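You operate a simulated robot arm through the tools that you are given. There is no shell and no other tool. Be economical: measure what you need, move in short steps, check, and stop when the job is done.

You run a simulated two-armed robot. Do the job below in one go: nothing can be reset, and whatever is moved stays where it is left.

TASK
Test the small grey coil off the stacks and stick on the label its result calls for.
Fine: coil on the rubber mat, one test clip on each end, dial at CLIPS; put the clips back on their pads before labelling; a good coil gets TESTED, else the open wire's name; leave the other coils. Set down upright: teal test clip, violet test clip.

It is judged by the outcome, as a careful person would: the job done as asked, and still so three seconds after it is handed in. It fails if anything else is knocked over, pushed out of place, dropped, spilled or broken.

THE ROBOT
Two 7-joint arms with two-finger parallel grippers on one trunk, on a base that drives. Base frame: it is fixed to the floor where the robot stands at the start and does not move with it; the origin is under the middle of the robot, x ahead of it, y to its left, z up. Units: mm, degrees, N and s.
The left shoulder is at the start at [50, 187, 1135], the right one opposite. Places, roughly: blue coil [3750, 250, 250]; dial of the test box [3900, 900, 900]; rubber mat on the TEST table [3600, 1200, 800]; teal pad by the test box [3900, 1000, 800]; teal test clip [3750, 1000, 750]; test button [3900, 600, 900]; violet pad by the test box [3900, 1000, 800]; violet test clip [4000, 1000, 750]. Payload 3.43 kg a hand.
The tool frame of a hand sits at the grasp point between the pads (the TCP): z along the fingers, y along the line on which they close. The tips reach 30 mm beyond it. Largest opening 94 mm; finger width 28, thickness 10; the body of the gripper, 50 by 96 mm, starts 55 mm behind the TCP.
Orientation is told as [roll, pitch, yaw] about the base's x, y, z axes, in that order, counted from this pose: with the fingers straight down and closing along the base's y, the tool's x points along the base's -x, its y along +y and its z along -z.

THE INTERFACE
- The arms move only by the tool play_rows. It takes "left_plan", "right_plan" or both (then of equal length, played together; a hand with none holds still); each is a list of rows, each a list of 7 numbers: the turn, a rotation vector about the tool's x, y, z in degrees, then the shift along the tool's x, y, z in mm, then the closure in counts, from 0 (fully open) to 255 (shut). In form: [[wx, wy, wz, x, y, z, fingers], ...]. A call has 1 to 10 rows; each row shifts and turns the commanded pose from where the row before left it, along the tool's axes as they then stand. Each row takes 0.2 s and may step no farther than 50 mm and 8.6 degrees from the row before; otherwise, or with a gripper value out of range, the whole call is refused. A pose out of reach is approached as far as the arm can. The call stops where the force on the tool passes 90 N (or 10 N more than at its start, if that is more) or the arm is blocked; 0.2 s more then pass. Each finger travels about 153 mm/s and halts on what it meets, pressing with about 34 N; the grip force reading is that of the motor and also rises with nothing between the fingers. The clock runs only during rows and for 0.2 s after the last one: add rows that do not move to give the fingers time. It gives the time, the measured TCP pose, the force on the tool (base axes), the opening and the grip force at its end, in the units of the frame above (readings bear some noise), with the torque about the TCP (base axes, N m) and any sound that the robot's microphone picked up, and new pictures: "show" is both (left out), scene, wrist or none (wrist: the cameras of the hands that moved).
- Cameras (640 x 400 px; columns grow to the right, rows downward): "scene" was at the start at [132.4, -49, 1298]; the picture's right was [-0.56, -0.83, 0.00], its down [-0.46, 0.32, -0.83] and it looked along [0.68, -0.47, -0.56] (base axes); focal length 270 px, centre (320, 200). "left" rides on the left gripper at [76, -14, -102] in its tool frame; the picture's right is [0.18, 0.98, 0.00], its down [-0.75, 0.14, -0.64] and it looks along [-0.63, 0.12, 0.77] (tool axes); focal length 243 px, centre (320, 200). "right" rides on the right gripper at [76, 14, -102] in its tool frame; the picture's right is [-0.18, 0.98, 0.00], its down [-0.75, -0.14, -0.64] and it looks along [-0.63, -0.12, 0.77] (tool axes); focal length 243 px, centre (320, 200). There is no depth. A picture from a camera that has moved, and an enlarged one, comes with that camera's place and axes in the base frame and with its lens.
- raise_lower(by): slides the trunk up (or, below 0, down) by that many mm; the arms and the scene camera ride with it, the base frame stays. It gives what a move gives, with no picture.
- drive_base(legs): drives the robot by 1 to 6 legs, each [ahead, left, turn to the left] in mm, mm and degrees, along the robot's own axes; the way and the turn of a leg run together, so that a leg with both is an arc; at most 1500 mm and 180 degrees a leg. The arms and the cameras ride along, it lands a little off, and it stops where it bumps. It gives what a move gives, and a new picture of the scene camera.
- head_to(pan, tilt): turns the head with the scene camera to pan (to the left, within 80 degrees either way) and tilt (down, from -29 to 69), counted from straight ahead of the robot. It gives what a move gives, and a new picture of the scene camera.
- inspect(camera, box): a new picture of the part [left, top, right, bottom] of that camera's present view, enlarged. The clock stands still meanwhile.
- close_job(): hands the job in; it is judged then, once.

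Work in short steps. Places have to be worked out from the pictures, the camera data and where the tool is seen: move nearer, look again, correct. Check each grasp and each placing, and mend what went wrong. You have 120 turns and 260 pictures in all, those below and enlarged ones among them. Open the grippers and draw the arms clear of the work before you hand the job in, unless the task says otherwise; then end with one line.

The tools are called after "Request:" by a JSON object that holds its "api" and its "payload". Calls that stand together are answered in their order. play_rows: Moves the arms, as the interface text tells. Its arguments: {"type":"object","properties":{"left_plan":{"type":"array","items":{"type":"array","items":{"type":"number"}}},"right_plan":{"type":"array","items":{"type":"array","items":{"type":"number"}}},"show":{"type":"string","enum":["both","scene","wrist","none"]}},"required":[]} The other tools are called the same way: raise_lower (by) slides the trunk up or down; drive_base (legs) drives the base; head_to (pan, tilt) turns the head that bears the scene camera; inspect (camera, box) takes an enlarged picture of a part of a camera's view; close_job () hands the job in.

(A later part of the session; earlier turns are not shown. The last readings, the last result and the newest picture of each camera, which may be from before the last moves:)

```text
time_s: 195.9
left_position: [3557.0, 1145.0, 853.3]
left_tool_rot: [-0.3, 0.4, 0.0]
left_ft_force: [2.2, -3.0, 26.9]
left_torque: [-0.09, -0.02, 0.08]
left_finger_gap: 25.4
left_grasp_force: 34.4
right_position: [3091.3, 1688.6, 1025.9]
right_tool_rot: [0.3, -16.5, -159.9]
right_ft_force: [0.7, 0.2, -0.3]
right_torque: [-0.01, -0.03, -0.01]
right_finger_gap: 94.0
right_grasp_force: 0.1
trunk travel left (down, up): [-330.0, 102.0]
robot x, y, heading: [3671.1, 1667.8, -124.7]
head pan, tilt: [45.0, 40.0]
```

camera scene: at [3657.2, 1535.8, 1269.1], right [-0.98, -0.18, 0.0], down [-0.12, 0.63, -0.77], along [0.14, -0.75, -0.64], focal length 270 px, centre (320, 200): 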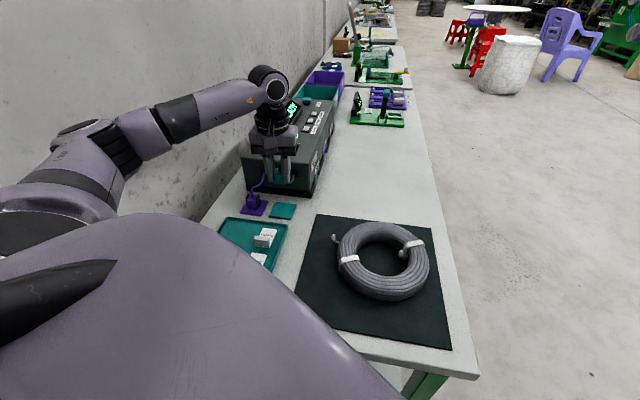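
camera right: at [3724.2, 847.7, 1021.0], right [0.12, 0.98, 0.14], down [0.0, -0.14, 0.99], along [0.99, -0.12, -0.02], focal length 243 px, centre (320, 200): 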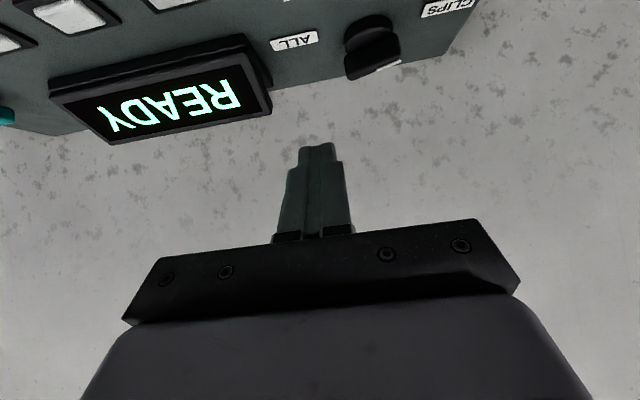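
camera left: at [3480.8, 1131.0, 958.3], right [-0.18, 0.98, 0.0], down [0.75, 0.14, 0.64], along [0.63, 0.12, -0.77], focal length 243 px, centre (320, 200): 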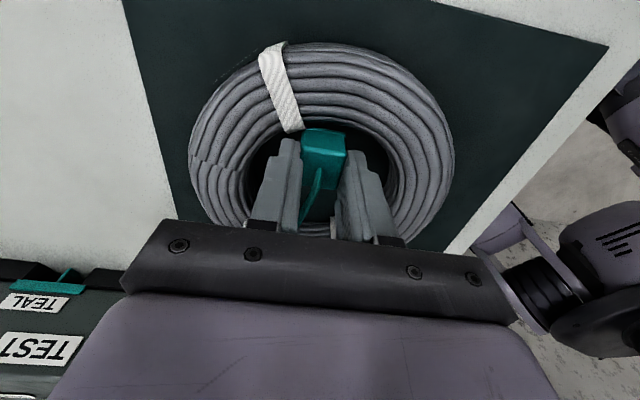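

It is seated: 27 N with almost no torque. I relax 1.5 mm and open the fingers slightly to see whether the clip stays.

Request:
{"api": "play_rows", "payload": {"left_plan": [[0, 0, 0, 0, 0, -1.5, 255], [0, 0, 0, 0, 0, 0, 170], [0, 0, 0, 0, 0, 0, 140], [0, 0, 0, 0, 0, 0, 140]], "show": "wrist"}}

Request:
{"api": "inspect", "payload": {"camera": "scene", "box": [340, 190, 440, 270]}}

```text
time_s: 196.9
left_position: [3555.8, 1149.3, 852.9]
left_tool_rot: [0.0, 0.2, -0.2]
left_ft_force: [4.8, 16.0, 24.8]
left_torque: [-0.18, 0.13, -0.08]
left_finger_gap: 33.2
left_grasp_force: 0.1
right_position: [3090.5, 1690.4, 1024.7]
right_tool_rot: [0.4, -16.6, -160.0]
right_ft_force: [-0.2, 0.2, 1.0]
right_torque: [0.0, 0.03, 0.01]
right_finger_gap: 93.9
right_grasp_force: 0.0
trunk travel left (down, up): [-330.0, 102.0]
robot x, y, heading: [3672.5, 1666.0, -124.6]
head pan, tilt: [45.0, 40.0]
camera left: at [3480.6, 1134.9, 956.1], right [-0.18, 0.98, 0.0], down [0.76, 0.14, 0.64], along [0.63, 0.12, -0.77], focal length 243 px, centre (320, 200)
```

left: 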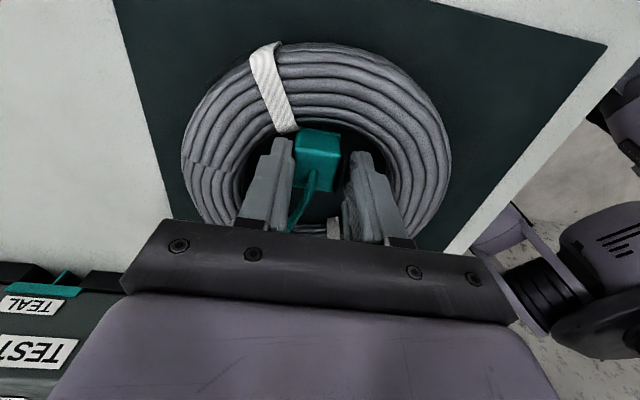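

```text
5.00 times, centred on (390, 230) of scene
camera zoom: at [3658.0, 1539.4, 1269.6], right [-0.98, -0.18, 0.0], down [-0.12, 0.63, -0.77], along [0.14, -0.76, -0.64], focal length 1353 px, centre (-30, 50)
```

zoom: 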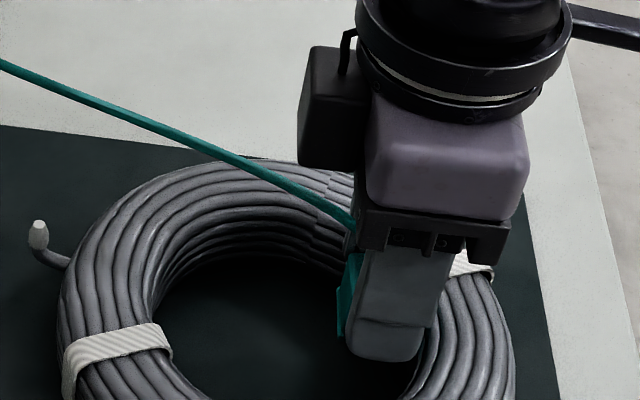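

The fingers are free of the clip but rub the ring. The clip stays standing between them, so I raise straight up in small steps.

Request:
{"api": "play_rows", "payload": {"left_plan": [[0, 0, 0, 0, -2, -4, 165], [0, 0, 0, 0, 0, -5, 165], [0, 0, 0, 0, 0, -6, 150], [0, 0, 0, 0, 0, 0, 140]], "show": "wrist"}}

Request:
{"api": "inspect", "payload": {"camera": "scene", "box": [340, 190, 440, 270]}}

```text
time_s: 197.9
left_position: [3555.8, 1143.9, 866.3]
left_tool_rot: [-0.1, 0.0, 0.0]
left_ft_force: [0.4, -0.6, -0.1]
left_torque: [-0.01, -0.01, 0.0]
left_finger_gap: 42.5
left_grasp_force: 0.0
right_position: [3090.2, 1687.9, 1025.4]
right_tool_rot: [0.2, -16.5, -160.0]
right_ft_force: [-0.7, 0.1, -0.2]
right_torque: [-0.02, 0.01, 0.02]
right_finger_gap: 94.1
right_grasp_force: 0.0
trunk travel left (down, up): [-330.0, 102.0]
robot x, y, heading: [3670.5, 1665.5, -124.3]
head pan, tilt: [45.0, 40.0]
camera left: at [3479.7, 1129.8, 968.8], right [-0.18, 0.98, 0.0], down [0.75, 0.14, 0.64], along [0.63, 0.12, -0.77], focal length 243 px, centre (320, 200)
```

left: 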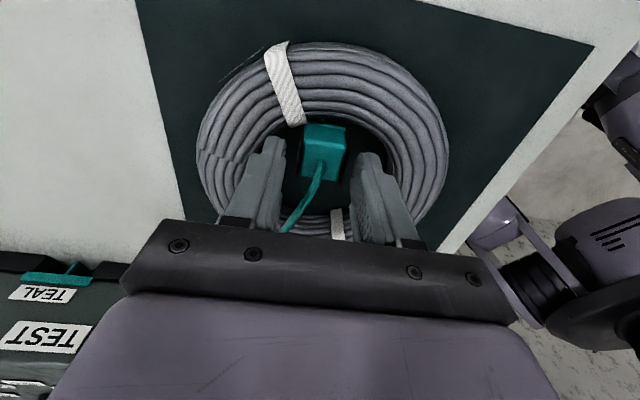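

```text
5.00 times, centred on (390, 230) of scene
camera zoom: at [3657.2, 1535.8, 1269.0], right [-0.98, -0.18, 0.0], down [-0.12, 0.63, -0.77], along [0.14, -0.75, -0.64], focal length 1353 px, centre (-30, 50)
```

zoom: 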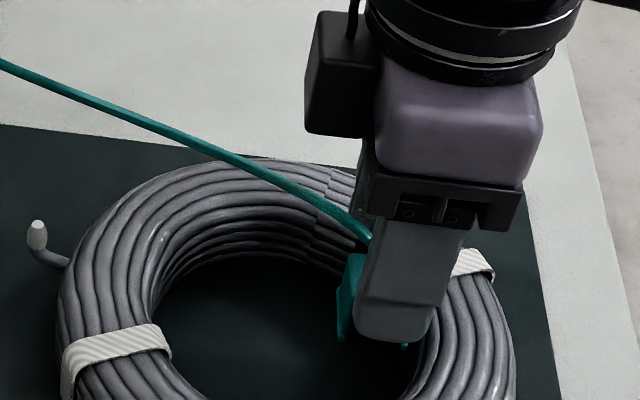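

The clip stands on end B. I raise the hand clear and check.

Request:
{"api": "play_rows", "payload": {"left_plan": [[0, 0, 0, 0, 0, -20, 140], [0, 0, 0, 0, 0, -30, 140], [0, 0, 0, 0, 0, -40, 120], [0, 0, 0, -30, 0, -20, 100]], "show": "both"}}

Request:
{"api": "inspect", "payload": {"camera": "scene", "box": [320, 190, 460, 310]}}

```text
time_s: 198.9
left_position: [3586.7, 1146.6, 976.9]
left_tool_rot: [-0.1, 0.0, 0.0]
left_ft_force: [-0.2, 0.4, 0.2]
left_torque: [-0.01, 0.01, -0.02]
left_finger_gap: 57.2
left_grasp_force: 0.0
right_position: [3089.5, 1688.1, 1024.5]
right_tool_rot: [0.2, -16.4, -160.0]
right_ft_force: [-0.5, -1.2, -0.3]
right_torque: [0.0, -0.04, 0.0]
right_finger_gap: 93.8
right_grasp_force: 0.0
trunk travel left (down, up): [-330.0, 102.0]
robot x, y, heading: [3676.3, 1665.2, -124.6]
head pan, tilt: [45.0, 40.0]
camera scene: at [3657.7, 1535.8, 1269.1], right [-0.98, -0.18, 0.0], down [-0.12, 0.63, -0.77], along [0.14, -0.75, -0.64], focal length 270 px, centre (320, 200)
camera left: at [3510.7, 1132.3, 1078.6], right [-0.18, 0.98, 0.0], down [0.75, 0.14, 0.64], along [0.63, 0.12, -0.77], focal length 243 px, centre (320, 200)
```

scene: 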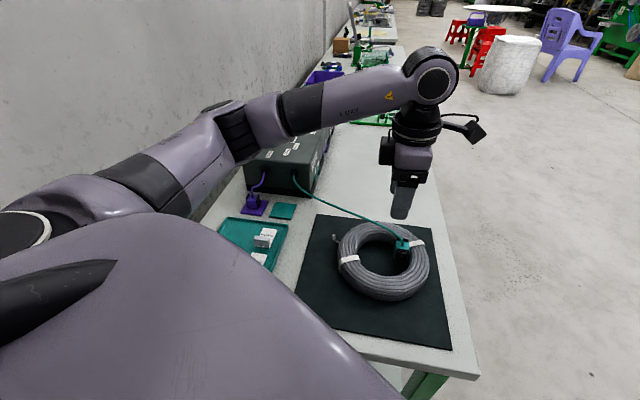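
left: 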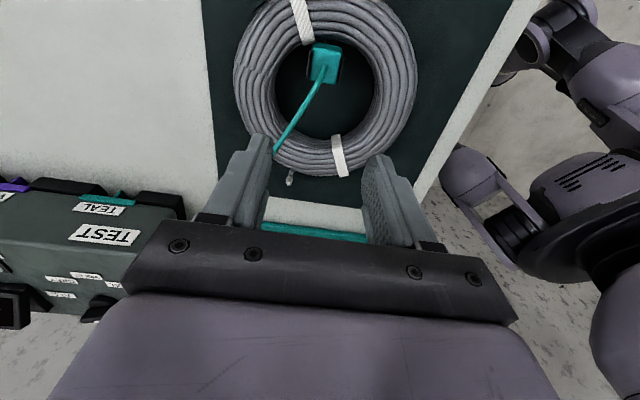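

```text
3.33 times, centred on (390, 250) of scene
camera zoom: at [3657.7, 1535.8, 1269.1], right [-0.98, -0.18, 0.0], down [-0.12, 0.63, -0.77], along [0.14, -0.75, -0.64], focal length 902 px, centre (87, 33)
```

zoom: 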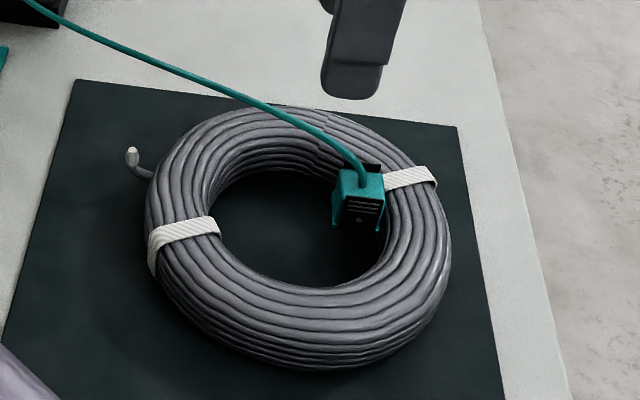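

Teal is on end B. Next, the violet clip: I move back above its pad and rotate to yaw −90.

Request:
{"api": "play_rows", "payload": {"left_plan": [[0, 0, 0, -43, -10, 0, 60], [0, 0, 0, -43, -10, 0, 60], [0, 0, 0, -43, -10, 0, 60], [0, 0, 0, -43, -10, 0, 60], [0, 0, 0, -43, -10, 0, 60], [0, 0, 0, -43, -10, 0, 60], [0, 0, 0, -43, -10, 0, 60], [0, 0, 0, -42, -10, 0, 60]], "show": "none"}}

Request:
{"api": "play_rows", "payload": {"left_plan": [[0, 0, 8.5, 0, 0, 0, 60], [0, 0, 8.5, 0, 0, 0, 60], [0, 0, 8.5, 0, 0, 0, 60], [0, 0, 8.5, 0, 0, 0, 60], [0, 0, 8.5, 0, 0, 0, 60], [0, 0, 8.5, 0, 0, 0, 60], [0, 0, 8.5, 0, 0, 0, 60], [0, 0, 8.5, 0, 0, 0, 60], [0, 0, 8.5, 0, 0, 0, 60], [0, 0, 8.5, 0, 0, 0, 60]], "show": "none"}}

Request:
{"api": "play_rows", "payload": {"left_plan": [[0, 0, 5, -20, 0, 40, 60], [0, 0, 0, -10, 0, 40, 60], [0, 0, 0, 0, 0, 0, 60]], "show": "both"}}

```text
time_s: 200.7
left_position: [3933.2, 1066.1, 977.7]
left_tool_rot: [-0.1, 0.0, -0.1]
left_ft_force: [0.4, -0.5, 0.0]
left_torque: [0.0, 0.0, 0.03]
left_finger_gap: 71.9
left_grasp_force: 0.0
right_position: [3090.5, 1688.3, 1025.5]
right_tool_rot: [0.2, -16.5, -160.0]
right_ft_force: [0.2, -1.2, 0.1]
right_torque: [0.02, 0.03, 0.02]
right_finger_gap: 93.8
right_grasp_force: 0.1
trunk travel left (down, up): [-330.0, 102.0]
robot x, y, heading: [3672.4, 1664.7, -124.3]
head pan, tilt: [45.0, 40.0]
```

```text
time_s: 202.9
left_position: [3930.0, 1063.7, 976.5]
left_tool_rot: [-0.1, 0.0, -85.2]
left_ft_force: [-0.4, -0.1, -0.4]
left_torque: [-0.03, -0.05, -0.04]
left_finger_gap: 71.9
left_grasp_force: 0.0
right_position: [3090.2, 1687.2, 1023.8]
right_tool_rot: [0.3, -16.4, -160.0]
right_ft_force: [0.0, 0.3, 0.8]
right_torque: [0.02, 0.0, -0.02]
right_finger_gap: 94.1
right_grasp_force: 0.1
trunk travel left (down, up): [-330.0, 102.0]
robot x, y, heading: [3671.0, 1668.4, -124.3]
head pan, tilt: [45.0, 40.0]
```

```text
time_s: 203.7
left_position: [3930.4, 1033.2, 897.1]
left_tool_rot: [-0.2, 0.0, -90.0]
left_ft_force: [-0.2, 0.3, -0.5]
left_torque: [0.02, -0.02, -0.02]
left_finger_gap: 71.8
left_grasp_force: 0.0
right_position: [3090.4, 1688.2, 1025.3]
right_tool_rot: [0.3, -16.4, -160.0]
right_ft_force: [-0.1, -0.4, 0.0]
right_torque: [0.03, 0.01, -0.02]
right_finger_gap: 94.1
right_grasp_force: 0.0
trunk travel left (down, up): [-330.0, 102.0]
robot x, y, heading: [3672.0, 1668.0, -124.4]
head pan, tilt: [45.0, 40.0]
camera scene: at [3657.1, 1535.9, 1269.1], right [-0.98, -0.18, 0.0], down [-0.12, 0.63, -0.77], along [0.14, -0.75, -0.64], focal length 270 px, centre (320, 200)
camera left: at [3917.1, 1109.2, 998.6], right [0.98, 0.18, 0.0], down [0.14, -0.75, 0.64], along [0.12, -0.63, -0.77], focal length 243 px, centre (320, 200)
```

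scene: 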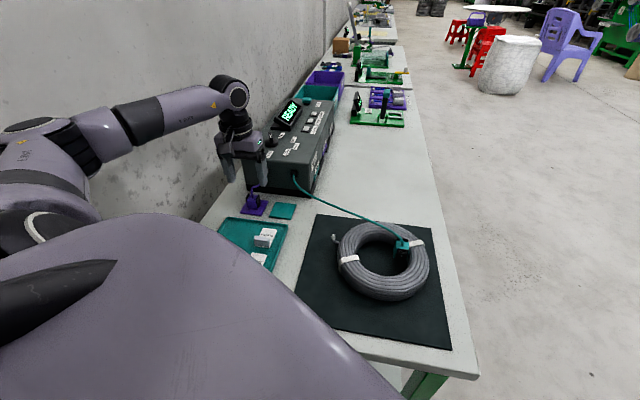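
left: 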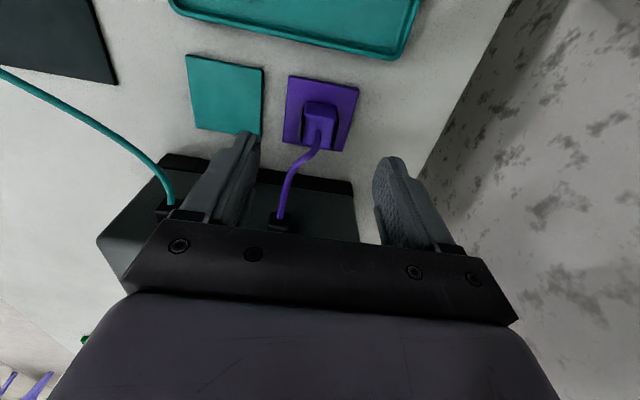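

The violet pad centre is at ≈[3930, 1030.5], with the clip body ≈5 mm nearer the box as with teal. I go to TCP [3931, 1026, 832] and grip.

Request:
{"api": "play_rows", "payload": {"left_plan": [[0, 0, 0, -7.5, 0.5, 0, 60], [0, 0, 0, 0, 0, 25, 60], [0, 0, 0, 0, 0, 25, 60], [0, 0, 0, 0, 0, 15, 60], [0, 0, 0, 0, 0, 0, 60]], "show": "wrist"}}

Request:
{"api": "play_rows", "payload": {"left_plan": [[0, 0, 0, 0, 0, 0, 140], [0, 0, 0, 0, 0, 0, 255], [0, 0, 0, 0, 0, 0, 255], [0, 0, 0, 0, 0, 0, 255]], "show": "wrist"}}

```text
time_s: 204.9
left_position: [3930.8, 1026.3, 831.4]
left_tool_rot: [-0.1, 0.0, -90.0]
left_ft_force: [-0.1, -0.2, -0.4]
left_torque: [-0.02, -0.01, 0.01]
left_finger_gap: 71.8
left_grasp_force: 0.1
right_position: [3090.4, 1687.0, 1025.3]
right_tool_rot: [0.2, -16.5, -160.0]
right_ft_force: [-0.3, 0.1, -0.4]
right_torque: [-0.01, 0.02, -0.01]
right_finger_gap: 94.2
right_grasp_force: 0.1
trunk travel left (down, up): [-330.0, 102.0]
robot x, y, heading: [3676.0, 1663.7, -124.7]
head pan, tilt: [45.0, 40.0]
camera left: at [3918.6, 1102.6, 933.7], right [0.98, 0.18, 0.0], down [0.14, -0.75, 0.64], along [0.12, -0.63, -0.77], focal length 243 px, centre (320, 200)
```

left: 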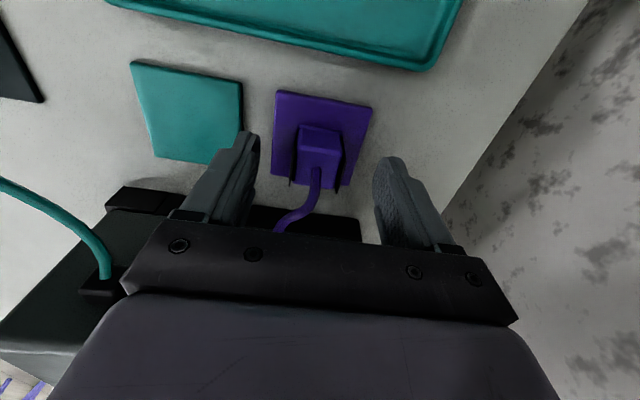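

```text
time_s: 205.9
left_position: [3931.5, 1027.0, 831.3]
left_tool_rot: [-0.1, 0.0, -90.0]
left_ft_force: [-0.5, -0.3, 0.7]
left_torque: [0.01, 0.03, -0.01]
left_finger_gap: 25.1
left_grasp_force: 34.0
right_position: [3090.1, 1687.1, 1025.8]
right_tool_rot: [0.2, -16.5, -160.1]
right_ft_force: [-0.6, -0.7, 0.7]
right_torque: [0.07, 0.01, -0.02]
right_finger_gap: 94.2
right_grasp_force: 0.0
trunk travel left (down, up): [-330.0, 102.0]
robot x, y, heading: [3673.0, 1665.4, -124.3]
head pan, tilt: [45.0, 40.0]
camera left: at [3918.6, 1102.6, 934.0], right [0.98, 0.18, 0.0], down [0.14, -0.75, 0.64], along [0.12, -0.63, -0.77], focal length 243 px, centre (320, 200)
```

left: 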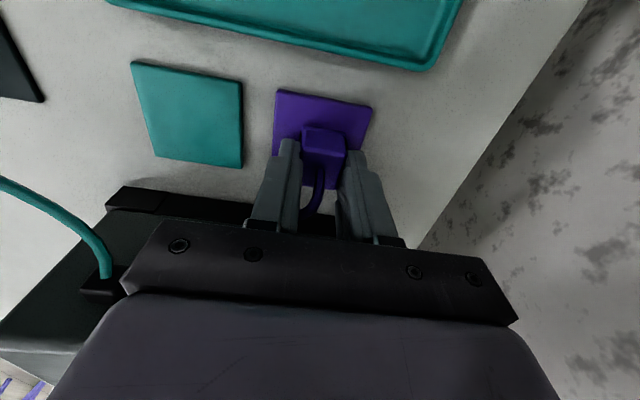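

Gripped with the same offset as teal. I lift, rotate to yaw 0 and carry it above end A.

Request:
{"api": "play_rows", "payload": {"left_plan": [[0, 0, 0, 0, 0, -45, 255], [0, 0, 0, 0, 0, -45, 255], [0, 0, -8.5, 10, -5, 0, 255], [0, 0, -8.5, 0, 0, 0, 255], [0, 0, -8.5, 0, 0, 0, 255], [0, 0, -8.5, 0, 0, 0, 255], [0, 0, -8.5, 0, 0, 0, 255], [0, 0, -8.5, 0, 0, 0, 255], [0, 0, -8.5, 0, 0, 0, 255], [0, 0, -8.5, 0, 0, 0, 255]], "show": "none"}}

Request:
{"api": "play_rows", "payload": {"left_plan": [[0, 0, -8.5, 0, 0, 0, 255], [0, 0, -8.5, 0, 0, 0, 255], [0, 0, -4.9, 0, 0, 0, 255], [0, 0, 0, 44, 18, 0, 255], [0, 0, 0, 44, 18, 0, 255], [0, 0, 0, 44, 18, 0, 255], [0, 0, 0, 44, 18, 0, 255], [0, 0, 0, 35, 16, 0, 255], [0, 0, 0, 0, 0, 0, 255]], "show": "both"}}

```text
time_s: 208.1
left_position: [3926.3, 1036.8, 922.1]
left_tool_rot: [0.0, 0.1, -21.9]
left_ft_force: [0.5, 0.0, -0.8]
left_torque: [0.0, 0.02, -0.03]
left_finger_gap: 25.3
left_grasp_force: 33.8
right_position: [3090.8, 1688.0, 1024.4]
right_tool_rot: [0.2, -16.5, -160.1]
right_ft_force: [0.5, 0.4, -0.3]
right_torque: [0.02, -0.01, 0.01]
right_finger_gap: 94.3
right_grasp_force: 0.0
trunk travel left (down, up): [-330.0, 102.0]
robot x, y, heading: [3675.4, 1668.0, -124.5]
head pan, tilt: [45.0, 40.0]
```

```text
time_s: 210.1
left_position: [3713.1, 1125.9, 923.0]
left_tool_rot: [0.1, 0.1, -0.1]
left_ft_force: [0.0, -0.2, 0.4]
left_torque: [-0.03, 0.0, -0.01]
left_finger_gap: 25.2
left_grasp_force: 33.9
right_position: [3090.6, 1687.4, 1026.2]
right_tool_rot: [0.2, -16.5, -160.1]
right_ft_force: [1.4, 0.5, -0.4]
right_torque: [-0.01, 0.0, 0.03]
right_finger_gap: 94.0
right_grasp_force: 0.2
trunk travel left (down, up): [-330.0, 102.0]
robot x, y, heading: [3674.6, 1665.8, -124.5]
head pan, tilt: [45.0, 40.0]
camera scene: at [3657.3, 1535.7, 1269.1], right [-0.98, -0.18, 0.0], down [-0.12, 0.63, -0.77], along [0.14, -0.75, -0.64], focal length 270 px, centre (320, 200)
camera left: at [3637.3, 1111.8, 1024.4], right [-0.18, 0.98, 0.0], down [0.75, 0.14, 0.64], along [0.63, 0.12, -0.77], focal length 243 px, centre (320, 200)
```

scene: 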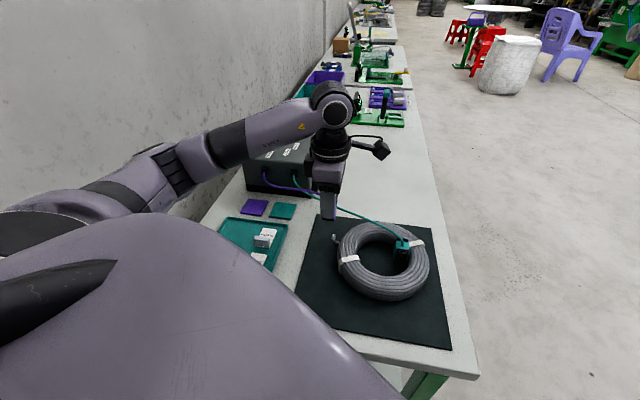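
left: 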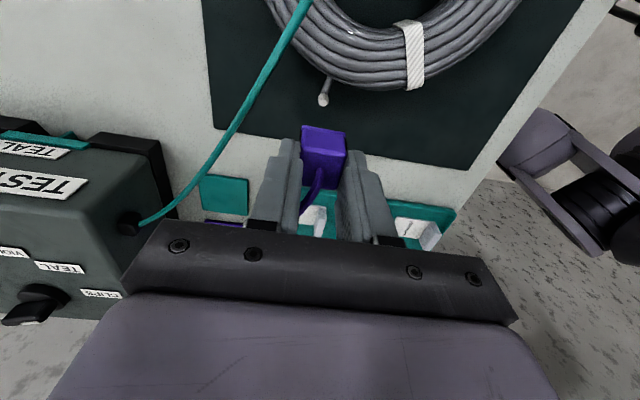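

Tip A measures ≈[3700, 1126]. I align and lower to just above it.

Request:
{"api": "play_rows", "payload": {"left_plan": [[0, 0, 0, 11.5, 0, 0, 255], [0, 0, 0, 0, 0, 20, 255], [0, 0, 0, 0, 0, 18, 255], [0, 0, 0, 0, 0, 9, 255], [0, 0, 0, 0, 0, 0, 255]], "show": "wrist"}}

Request:
{"api": "inspect", "payload": {"camera": "scene", "box": [280, 180, 380, 260]}}

```text
time_s: 211.3
left_position: [3702.7, 1125.4, 873.2]
left_tool_rot: [0.0, 0.1, 0.0]
left_ft_force: [-0.6, 0.0, -0.8]
left_torque: [-0.01, 0.03, 0.0]
left_finger_gap: 25.6
left_grasp_force: 33.9
right_position: [3089.9, 1687.0, 1025.0]
right_tool_rot: [0.2, -16.6, -159.9]
right_ft_force: [-0.5, 0.0, 0.3]
right_torque: [0.01, 0.01, 0.01]
right_finger_gap: 94.1
right_grasp_force: 0.1
trunk travel left (down, up): [-330.0, 102.0]
robot x, y, heading: [3674.5, 1666.5, -124.3]
head pan, tilt: [45.0, 40.0]
camera left: at [3627.8, 1110.5, 975.7], right [-0.18, 0.98, 0.0], down [0.75, 0.14, 0.64], along [0.63, 0.12, -0.77], focal length 243 px, centre (320, 200)
```

left: 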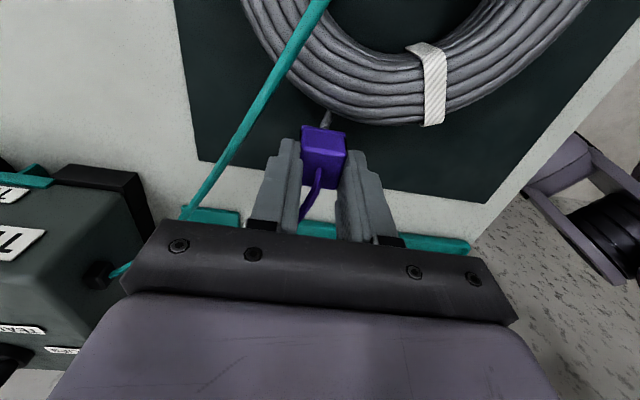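

```text
5.00 times, centred on (330, 220) of scene
camera zoom: at [3657.2, 1535.8, 1269.1], right [-0.98, -0.18, 0.0], down [-0.12, 0.63, -0.77], along [0.14, -0.75, -0.64], focal length 1353 px, centre (270, 100)
```

zoom: 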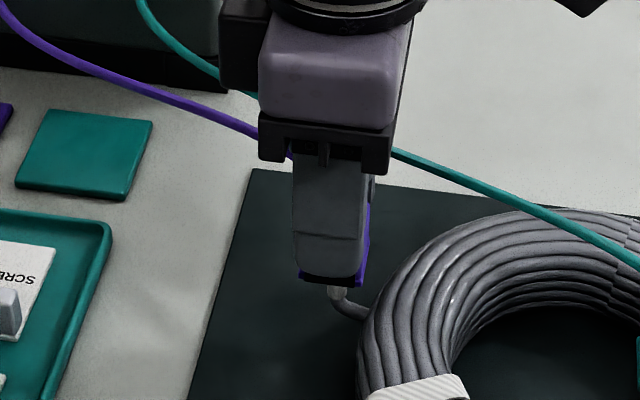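

The tip is centred under the clip. I lower slowly until it seats.

Request:
{"api": "play_rows", "payload": {"left_plan": [[0, 0, 0, 0, 0, 5, 255], [0, 0, 0, 0, 0, 5, 255], [0, 0, 0, 0, 0, 4, 255], [0, 0, 0, 0, 0, 3, 255], [0, 0, 0, 0, 0, 0, 255]], "show": "none"}}

Request:
{"api": "inspect", "payload": {"camera": "scene", "box": [280, 180, 380, 260]}}

```text
time_s: 212.5
left_position: [3703.7, 1125.1, 858.1]
left_tool_rot: [0.1, 0.0, -0.2]
left_ft_force: [-1.1, 2.5, 0.2]
left_torque: [0.09, 0.05, 0.02]
left_finger_gap: 25.1
left_grasp_force: 34.4
right_position: [3089.9, 1687.0, 1025.3]
right_tool_rot: [0.1, -16.5, -160.0]
right_ft_force: [0.2, 0.6, -0.1]
right_torque: [0.01, 0.04, -0.02]
right_finger_gap: 93.9
right_grasp_force: 0.1
trunk travel left (down, up): [-330.0, 102.0]
robot x, y, heading: [3675.0, 1666.6, -124.5]
head pan, tilt: [45.0, 40.0]
```

```text
5.00 times, centred on (330, 220) of scene
camera zoom: at [3657.1, 1536.0, 1269.1], right [-0.98, -0.18, 0.0], down [-0.12, 0.63, -0.77], along [0.14, -0.75, -0.64], focal length 1353 px, centre (270, 100)
```

zoom: 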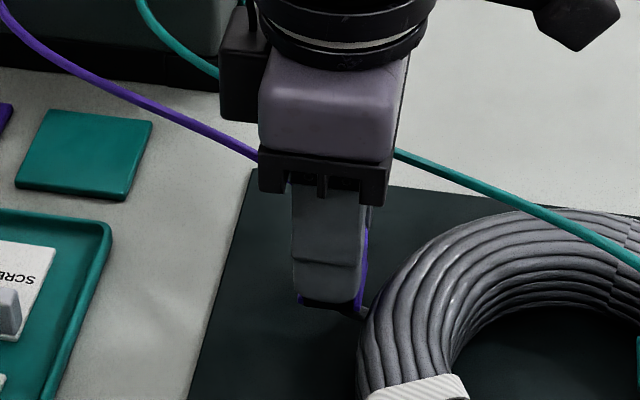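

Request:
{"api": "play_rows", "payload": {"left_plan": [[0, 0, 0, 0, 0, 3, 255], [0, 0, 0, 0, 0, 2, 255], [0, 0, 0, 0, 0, 0, 255]], "show": "none"}}

```text
time_s: 213.3
left_position: [3703.3, 1124.6, 855.3]
left_tool_rot: [-0.4, 0.3, -0.1]
left_ft_force: [0.2, -1.9, 22.4]
left_torque: [0.02, 0.07, 0.0]
left_finger_gap: 25.3
left_grasp_force: 33.7
right_position: [3089.6, 1689.1, 1024.9]
right_tool_rot: [0.4, -16.6, -160.0]
right_ft_force: [0.6, -0.2, -0.9]
right_torque: [-0.03, 0.01, -0.04]
right_finger_gap: 94.1
right_grasp_force: 0.0
trunk travel left (down, up): [-330.0, 102.0]
robot x, y, heading: [3670.4, 1667.3, -124.0]
head pan, tilt: [45.0, 40.0]
```

Seated (22 N, centred). I release a little and raise.

Request:
{"api": "play_rows", "payload": {"left_plan": [[0, 0, 0, 0, 0, -1.5, 255], [0, 0, 0, 0, 0, 0, 165], [0, 0, 0, 0, 0, 0, 160], [0, 0, 0, 0, 0, -6, 160], [0, 0, 0, 0, 0, -8, 150], [0, 0, 0, 0, 0, -20, 140], [0, 0, 0, 0, 0, -40, 120], [0, 0, 0, 0, 0, -40, 100]], "show": "both"}}

Request:
{"api": "inspect", "payload": {"camera": "scene", "box": [260, 90, 460, 310]}}

```text
time_s: 215.1
left_position: [3701.0, 1127.1, 969.1]
left_tool_rot: [0.0, 0.0, -0.1]
left_ft_force: [0.2, 0.0, -0.2]
left_torque: [-0.03, 0.02, 0.03]
left_finger_gap: 57.2
left_grasp_force: 0.0
right_position: [3089.4, 1689.3, 1025.3]
right_tool_rot: [0.1, -16.6, -159.9]
right_ft_force: [-0.2, 0.7, 0.8]
right_torque: [0.0, -0.01, 0.01]
right_finger_gap: 94.2
right_grasp_force: 0.0
trunk travel left (down, up): [-330.0, 102.0]
robot x, y, heading: [3674.6, 1663.3, -124.8]
head pan, tilt: [45.0, 40.0]
camera scene: at [3657.1, 1536.0, 1269.0], right [-0.98, -0.18, 0.0], down [-0.12, 0.63, -0.77], along [0.14, -0.75, -0.64], focal length 270 px, centre (320, 200)
camera left: at [3624.7, 1112.4, 1071.5], right [-0.18, 0.98, 0.0], down [0.75, 0.14, 0.64], along [0.63, 0.12, -0.77], focal length 243 px, centre (320, 200)
```

scene: 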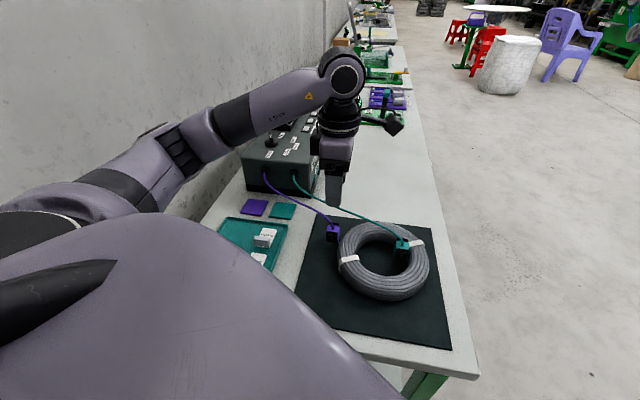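
left: 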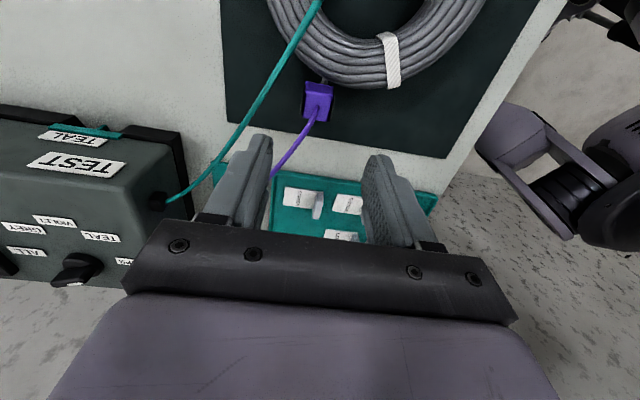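

```text
1.82 times, centred on (360, 200) of scene
camera zoom: at [3657.1, 1536.0, 1269.0], right [-0.98, -0.18, 0.0], down [-0.12, 0.63, -0.77], along [0.14, -0.75, -0.64], focal length 492 px, centre (247, 200)
```

zoom: 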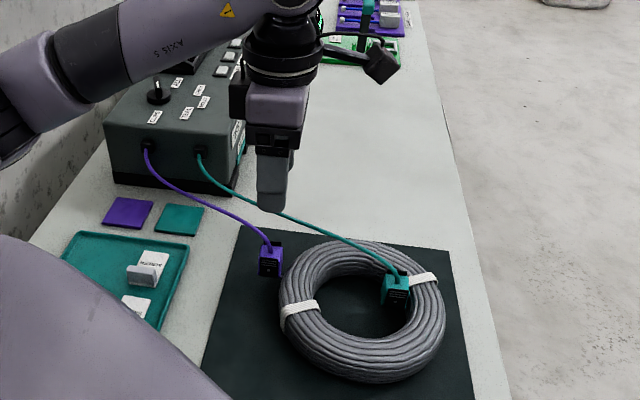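

Both clips are on the coil's ends, so the test can run. The TEST button is at ≈[3891, 555, 905] and the wire buttons at ≈[3838, 772/712/655]. I retract the left arm and drive to the front for the right arm.

Request:
{"api": "play_rows", "payload": {"left_plan": [[0, 0, 0, 0, 0, -40, 0], [0, 0, 0, 0, 0, -45, 0], [0, 0, 0, 0, 0, -40, 0], [0, 0, 0, 0, 45, 0, 0], [0, 0, 0, 0, 45, 0, 0], [0, 0, 0, 0, 45, 0, 0], [0, 0, 0, 0, 45, 0, 0], [0, 0, 0, 0, 45, 0, 0]], "show": "none"}}

Request:
{"api": "drive_base", "payload": {"legs": [[453, -659, 0], [775, 532, 0], [0, 0, 159.5]]}}

```text
time_s: 216.9
left_position: [3705.3, 1352.2, 1093.0]
left_tool_rot: [0.0, 0.0, -0.1]
left_ft_force: [0.5, -0.2, -0.2]
left_torque: [0.02, 0.03, -0.03]
left_finger_gap: 94.0
left_grasp_force: 0.2
right_position: [3089.2, 1688.7, 1023.7]
right_tool_rot: [0.3, -16.4, -160.1]
right_ft_force: [-0.2, 0.5, -1.0]
right_torque: [-0.02, -0.01, 0.0]
right_finger_gap: 94.0
right_grasp_force: 0.1
trunk travel left (down, up): [-330.0, 102.0]
robot x, y, heading: [3672.8, 1663.5, -124.6]
head pan, tilt: [45.0, 40.0]
```

```text
time_s: 234.3
left_position: [2983.0, 1020.6, 1093.0]
left_tool_rot: [0.0, 0.1, 155.1]
left_ft_force: [-1.3, -0.5, 0.9]
left_torque: [-0.02, 0.0, -0.01]
left_finger_gap: 94.2
left_grasp_force: 0.0
right_position: [3403.2, 457.5, 1024.6]
right_tool_rot: [0.2, -16.5, -4.8]
right_ft_force: [0.7, 0.5, 0.5]
right_torque: [0.01, 0.0, 0.01]
right_finger_gap: 94.1
right_grasp_force: 0.0
trunk travel left (down, up): [-330.0, 102.0]
robot x, y, heading: [2881.4, 725.0, 30.5]
head pan, tilt: [45.0, 40.0]
camera scene: at [2953.6, 835.2, 1269.1], right [0.97, -0.25, 0.0], down [-0.16, -0.62, -0.77], along [0.19, 0.74, -0.64], focal length 270 px, centre (320, 200)
```

scene: 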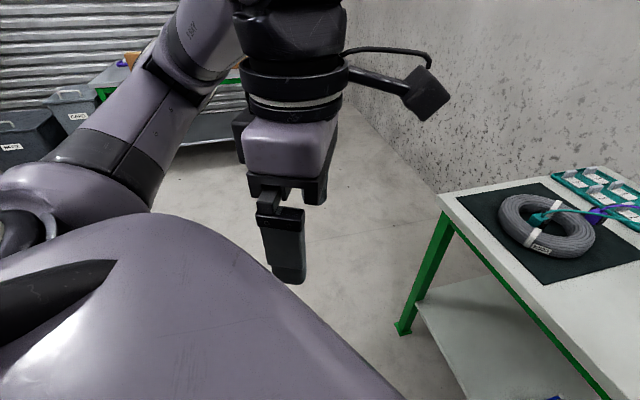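

I advance to the table, turn to about 35 and look at the box.

Request:
{"api": "drive_base", "payload": {"legs": [[0, 0, 4.5], [189, -132, 0]]}}

Request:
{"api": "head_to", "payload": {"pan": -30, "tilt": 38}}

```text
time_s: 236.6
left_position: [3189.0, 1027.3, 1092.6]
left_tool_rot: [0.0, 0.1, 159.6]
left_ft_force: [0.1, 0.2, 0.4]
left_torque: [0.01, 0.03, 0.0]
left_finger_gap: 94.0
left_grasp_force: 0.0
right_position: [3650.0, 499.3, 1024.7]
right_tool_rot: [0.2, -16.3, -0.3]
right_ft_force: [-0.8, 1.3, -0.4]
right_torque: [0.02, 0.0, 0.0]
right_finger_gap: 93.8
right_grasp_force: 0.1
trunk travel left (down, up): [-330.0, 102.0]
robot x, y, heading: [3115.0, 720.6, 35.3]
head pan, tilt: [45.0, 40.0]
camera scene: at [3173.7, 839.6, 1269.0], right [0.99, -0.17, 0.0], down [-0.11, -0.63, -0.77], along [0.13, 0.75, -0.64], focal length 270 px, centre (320, 200)
```

scene: 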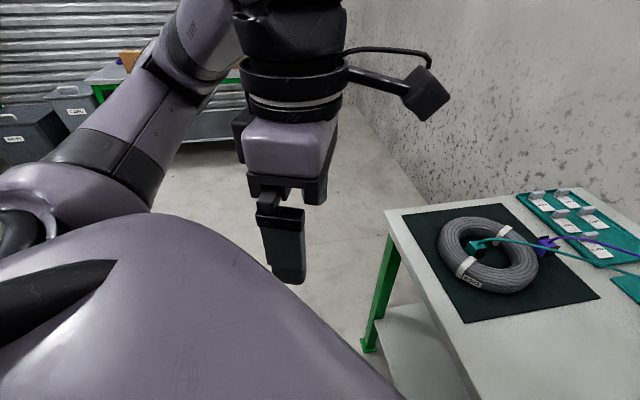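

```text
time_s: 238.0
left_position: [3188.4, 1027.4, 1093.7]
left_tool_rot: [0.0, 0.1, 159.6]
left_ft_force: [0.2, -0.3, -0.1]
left_torque: [-0.01, 0.03, 0.0]
left_finger_gap: 94.0
left_grasp_force: 0.0
right_position: [3650.3, 497.7, 1025.2]
right_tool_rot: [0.1, -16.5, -0.3]
right_ft_force: [0.1, 0.3, 0.3]
right_torque: [-0.01, 0.02, -0.02]
right_finger_gap: 94.0
right_grasp_force: 0.0
trunk travel left (down, up): [-330.0, 102.0]
robot x, y, heading: [3110.9, 723.3, 35.3]
head pan, tilt: [-30.0, 38.0]
camera scene: at [3244.6, 763.8, 1272.0], right [0.09, -1.0, 0.0], down [-0.61, -0.06, -0.79], along [0.78, 0.07, -0.62], focal length 270 px, centre (320, 200)
```

scene: 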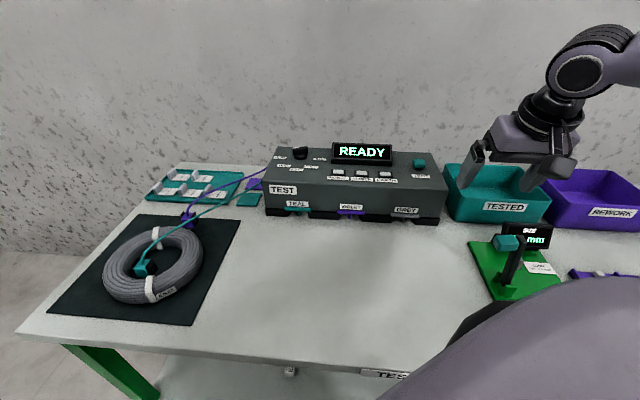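

The TEST button is confirmed at ≈[3889, 554]. I close and tilt the right hand, and bring the fingertip above the button.

Request:
{"api": "play_rows", "payload": {"right_plan": [[0, -8.2, 0, 0, 10, 0, 128], [0, -8.2, 0, 0, 10, 0, 255], [0, -8.2, 0, 0, 10, 0, 255], [0, -8.2, 0, 0, 10, 0, 255], [0, 0, 0, -28, 4, 38, 255], [0, 0, 0, -28, 4, 38, 255], [0, 0, 0, -28, 4, 38, 255], [0, 0, 0, -28, 4, 38, 255], [0, 0, 0, 0, 0, 40, 255], [0, 0, 0, 0, 0, 0, 255]], "show": "both"}}

```text
time_s: 240.2
left_position: [3188.2, 1027.9, 1093.8]
left_tool_rot: [0.1, 0.1, 159.6]
left_ft_force: [0.3, -0.3, -0.5]
left_torque: [0.0, -0.01, 0.0]
left_finger_gap: 94.0
left_grasp_force: 0.1
right_position: [3878.4, 559.2, 987.2]
right_tool_rot: [0.4, -49.3, -0.5]
right_ft_force: [-0.2, 0.2, 0.0]
right_torque: [0.02, 0.04, 0.04]
right_finger_gap: 0.1
right_grasp_force: 32.6
right hand out of reach, approached as far as the arm can: row 4
trunk travel left (down, up): [-330.0, 102.0]
robot x, y, heading: [3112.4, 721.3, 34.9]
head pan, tilt: [-30.0, 38.0]
camera scene: at [3244.5, 763.7, 1272.1], right [0.09, -1.0, 0.0], down [-0.61, -0.06, -0.79], along [0.78, 0.07, -0.62], focal length 270 px, centre (320, 200)
camera right: at [3749.9, 573.2, 995.6], right [0.12, 0.98, 0.14], down [0.0, -0.15, 0.99], along [0.99, -0.12, -0.02], focal length 243 px, centre (320, 200)
```

scene: 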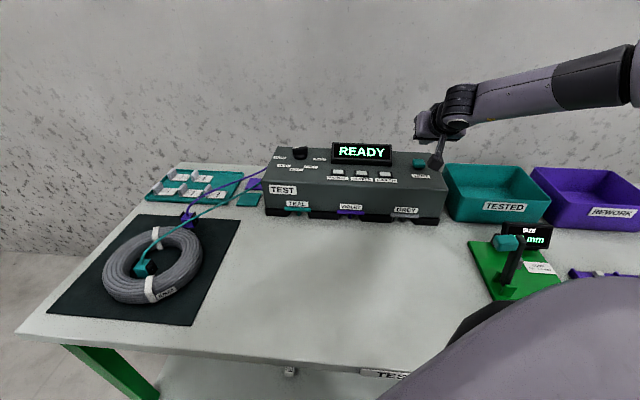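
right: 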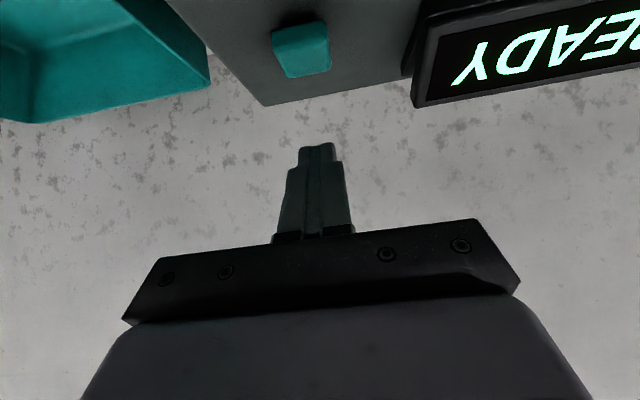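

The button sits right below the fingertip path. I descend and press.

Request:
{"api": "play_rows", "payload": {"right_plan": [[0, 0, 0, 17, 0, 11, 255], [0, 0, 0, 14, 0, 8, 255], [0, 0, 0, 4.6, 0, 3.9, 255], [0, 0, 0, 4.6, 0, 3.9, 255], [0, 0, 0, 0, 0, 0, 255]], "show": "both"}}

```text
time_s: 241.4
left_position: [3187.5, 1027.3, 1091.8]
left_tool_rot: [0.0, 0.2, 159.6]
left_ft_force: [0.2, -0.2, -0.3]
left_torque: [0.01, 0.01, 0.02]
left_finger_gap: 93.9
left_grasp_force: 0.1
right_position: [3870.2, 555.1, 938.9]
right_tool_rot: [0.2, -49.4, -0.4]
right_ft_force: [-0.2, 1.6, 5.9]
right_torque: [0.06, -0.06, -0.05]
right_finger_gap: 0.0
right_grasp_force: 32.6
trunk travel left (down, up): [-330.0, 102.0]
robot x, y, heading: [3110.7, 720.2, 35.2]
head pan, tilt: [-30.0, 38.0]
heard: click
camera scene: at [3243.8, 764.0, 1272.2], right [0.09, -1.0, 0.0], down [-0.61, -0.06, -0.79], along [0.79, 0.07, -0.61], focal length 270 px, centre (320, 200)
camera right: at [3743.4, 569.5, 947.0], right [0.12, 0.98, 0.14], down [0.0, -0.14, 0.99], along [0.99, -0.12, -0.02], focal length 243 px, centre (320, 200)
```

scene: 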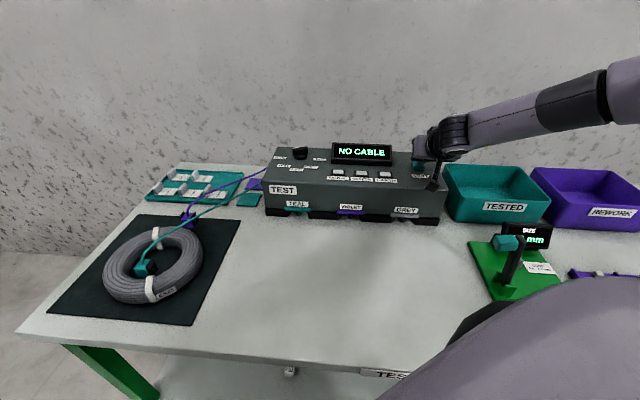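
right: 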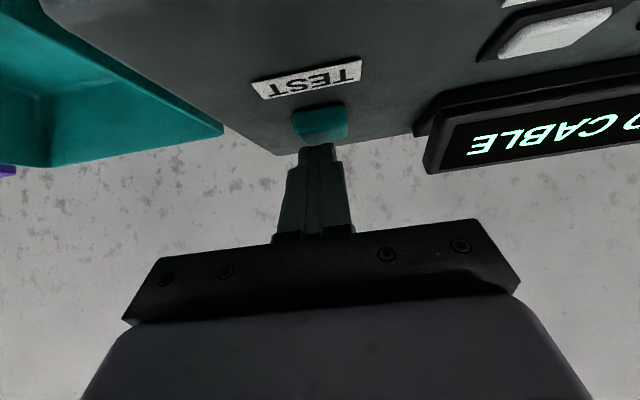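

The press clicked and the display says NO CABLE, so either the dial or a clip isn't right. I lift off the button and zoom on the dial and on the clips.

Request:
{"api": "play_rows", "payload": {"right_plan": [[0, 0, 0, -15, 0, -13, 255], [0, 0, 0, -25, 0, -22, 255], [0, 0, 0, -20, -20, -20, 255]], "show": "none"}}

Request:
{"api": "inspect", "payload": {"camera": "scene", "box": [265, 135, 395, 205]}}

Request:
{"api": "inspect", "payload": {"camera": "scene", "box": [90, 190, 230, 310]}}

```text
time_s: 242.2
left_position: [3188.9, 1027.3, 1092.7]
left_tool_rot: [-0.1, 0.0, 159.6]
left_ft_force: [-0.1, -0.6, -0.4]
left_torque: [-0.02, -0.03, 0.01]
left_finger_gap: 93.9
left_grasp_force: 0.1
right_position: [3868.7, 534.3, 1021.3]
right_tool_rot: [0.4, -49.3, -0.4]
right_ft_force: [-0.4, -0.2, 0.1]
right_torque: [-0.01, 0.03, 0.02]
right_finger_gap: 0.3
right_grasp_force: 32.7
trunk travel left (down, up): [-330.0, 102.0]
robot x, y, heading: [3111.7, 721.7, 35.3]
head pan, tilt: [-30.0, 38.0]
```

```text
4.92 times, centred on (330, 170) of scene
camera zoom: at [3244.3, 763.4, 1272.1], right [0.09, -1.0, 0.0], down [-0.61, -0.06, -0.79], along [0.79, 0.07, -0.62], focal length 1332 px, centre (271, 348)
```

zoom: 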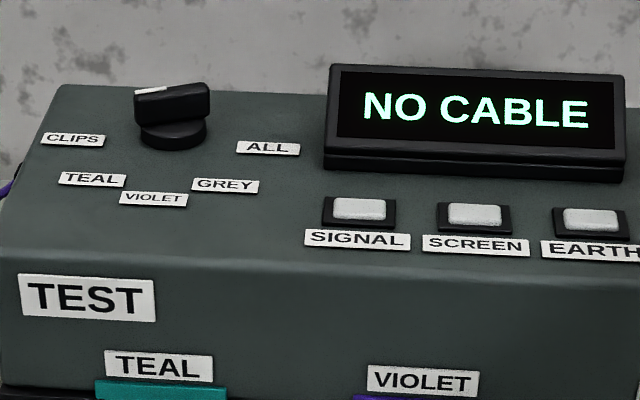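

```text
3.33 times, centred on (160, 250) of scene
camera zoom: at [3244.3, 763.4, 1272.1], right [0.09, -1.0, 0.0], down [-0.61, -0.06, -0.79], along [0.79, 0.07, -0.62], focal length 902 px, centre (853, 33)
```

zoom: 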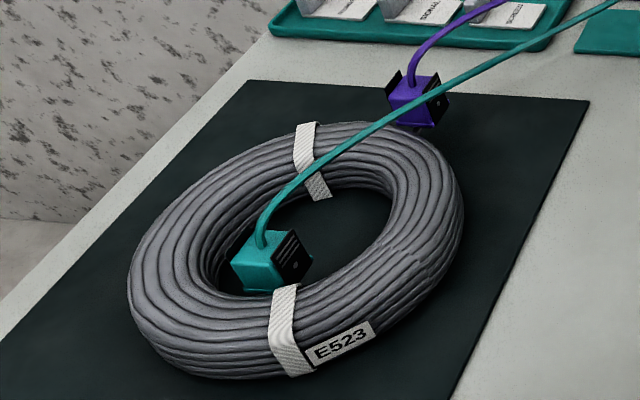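

The pointer looks a few degrees short of CLIPS. I zoom tighter on the dial to measure it.

Request:
{"api": "inspect", "payload": {"camera": "scene", "box": [268, 140, 332, 180]}}

```text
10.00 times, centred on (300, 160) of scene
camera zoom: at [3244.3, 763.4, 1272.1], right [0.09, -1.0, 0.0], down [-0.61, -0.06, -0.79], along [0.79, 0.07, -0.62], focal length 2705 px, centre (520, 600)
```

zoom: 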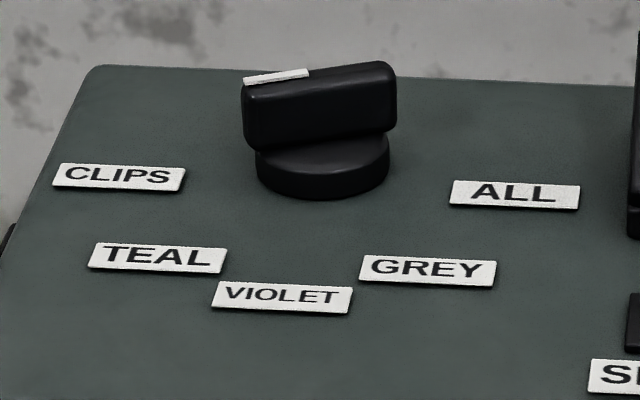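

The pointer is about 13° short of CLIPS (113° against ≈100°), so I need another small push. I shift the base back in front of the dial and set the fingertip before the bar's left end.

Request:
{"api": "drive_base", "payload": {"legs": [[153, 216, 0]]}}

Request:
{"api": "play_rows", "payload": {"right_plan": [[0, 0, 0, 0, 32, 0, 255], [0, 0, 0, 0, 31, 0, 255], [0, 0, 0, 0, 30, 0, 255], [0, 0, 0, 26, 0, 14, 255], [0, 0, 0, 25, 0, 14, 255], [0, 0, 0, 0, 0, 0, 255]], "show": "wrist"}}

```text
time_s: 244.7
left_position: [3190.7, 1287.9, 1091.6]
left_tool_rot: [-0.1, 0.1, 159.8]
left_ft_force: [-0.8, 0.2, 0.1]
left_torque: [-0.02, 0.0, -0.01]
left_finger_gap: 94.3
left_grasp_force: 0.0
right_position: [3872.1, 796.7, 1020.4]
right_tool_rot: [0.4, -49.3, -0.2]
right_ft_force: [0.2, 0.4, -0.8]
right_torque: [-0.04, -0.03, -0.01]
right_finger_gap: 0.0
right_grasp_force: 32.9
trunk travel left (down, up): [-330.0, 102.0]
robot x, y, heading: [3113.6, 980.9, 35.5]
head pan, tilt: [-30.0, 38.0]
camera scene: at [3247.8, 1025.1, 1272.0], right [0.09, -1.0, 0.0], down [-0.61, -0.06, -0.79], along [0.78, 0.07, -0.62], focal length 270 px, centre (320, 200)
```

scene: 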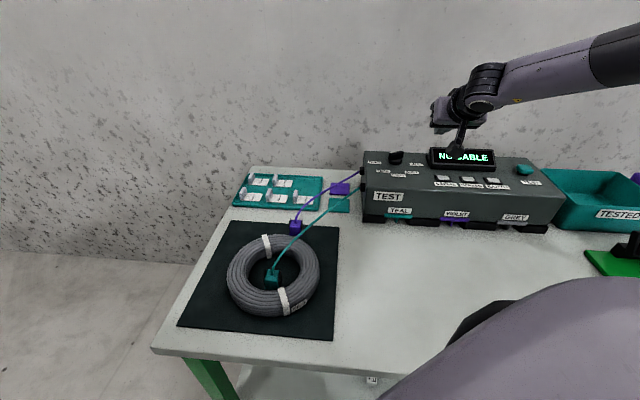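

```text
time_s: 246.1
left_position: [3190.8, 1287.8, 1092.9]
left_tool_rot: [0.0, 0.1, 159.8]
left_ft_force: [-0.3, -1.3, 0.2]
left_torque: [0.0, -0.01, -0.01]
left_finger_gap: 94.1
left_grasp_force: 0.0
right_position: [3857.3, 889.8, 967.1]
right_tool_rot: [0.3, -49.3, -0.2]
right_ft_force: [-1.0, -0.3, 0.2]
right_torque: [-0.01, -0.02, -0.01]
right_finger_gap: 0.0
right_grasp_force: 33.1
trunk travel left (down, up): [-330.0, 102.0]
robot x, y, heading: [3112.9, 977.7, 35.1]
head pan, tilt: [-30.0, 38.0]
camera right: at [3730.3, 902.9, 974.6], right [0.12, 0.98, 0.14], down [0.0, -0.14, 0.99], along [0.99, -0.12, -0.02], focal length 243 px, centre (320, 200)
```

right: 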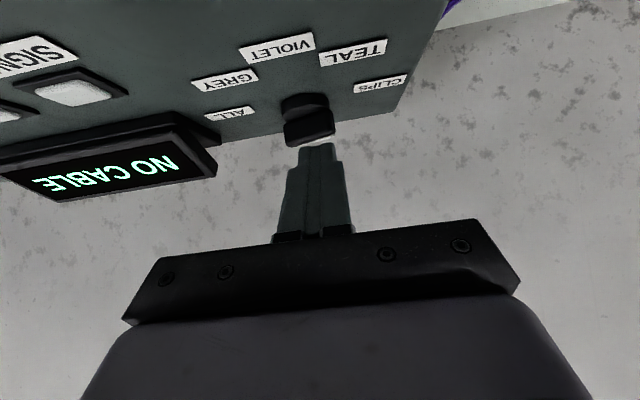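

The fingertip is in front of the bar. I lower to knob height, shift a touch left, and push +x until TCP x≈3880.

Request:
{"api": "play_rows", "payload": {"right_plan": [[0, 0, 0, 25, 4, 16.5, 255], [0, 0, 0, -8.5, 0, 9.9, 255], [0, 0, 0, -5.2, 0, 6.1, 255], [0, 0, 0, -3.6, 0, 4.2, 255], [0, 0, 0, 0, 0, 0, 255]], "show": "none"}}

Request:
{"api": "play_rows", "payload": {"right_plan": [[0, 0, 0, 20, 0, -23, 255], [0, 0, 0, -30, -20, -26, 255], [0, 0, 0, -30, -30, -26, 255], [0, 0, 0, 0, -45, 0, 255]], "show": "none"}}

Request:
{"api": "inspect", "payload": {"camera": "scene", "box": [361, 140, 425, 180]}}

```text
time_s: 247.3
left_position: [3187.7, 1287.5, 1093.5]
left_tool_rot: [-0.1, 0.3, 159.8]
left_ft_force: [0.5, 0.4, -0.1]
left_torque: [-0.01, 0.01, -0.02]
left_finger_gap: 93.9
left_grasp_force: 0.0
right_position: [3877.0, 895.9, 935.6]
right_tool_rot: [0.3, -49.1, 0.1]
right_ft_force: [-27.8, 1.9, -0.7]
right_torque: [-0.01, 0.37, 0.21]
right_finger_gap: 0.0
right_grasp_force: 33.0
trunk travel left (down, up): [-330.0, 102.0]
robot x, y, heading: [3113.7, 983.2, 35.4]
head pan, tilt: [-30.0, 38.0]
```

```text
time_s: 248.3
left_position: [3191.6, 1287.2, 1093.5]
left_tool_rot: [0.1, 0.1, 159.7]
left_ft_force: [0.1, -0.3, -0.3]
left_torque: [-0.01, -0.02, 0.02]
left_finger_gap: 93.9
left_grasp_force: 0.1
right_position: [3851.7, 799.5, 1011.6]
right_tool_rot: [0.4, -49.3, -0.3]
right_ft_force: [0.3, -0.7, 1.0]
right_torque: [0.03, -0.03, 0.0]
right_finger_gap: 0.2
right_grasp_force: 32.8
trunk travel left (down, up): [-330.0, 102.0]
robot x, y, heading: [3112.7, 982.0, 35.5]
head pan, tilt: [-30.0, 38.0]
```

```text
10.00 times, centred on (393, 160) of scene
camera zoom: at [3247.9, 1024.0, 1272.1], right [0.09, -1.0, 0.0], down [-0.61, -0.06, -0.79], along [0.78, 0.07, -0.62], focal length 2705 px, centre (-410, 600)
```

zoom: 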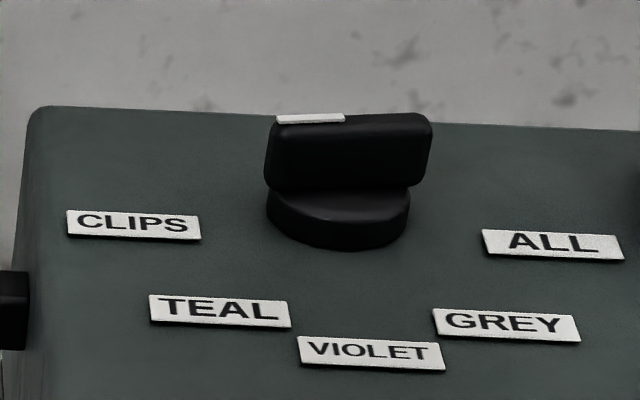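

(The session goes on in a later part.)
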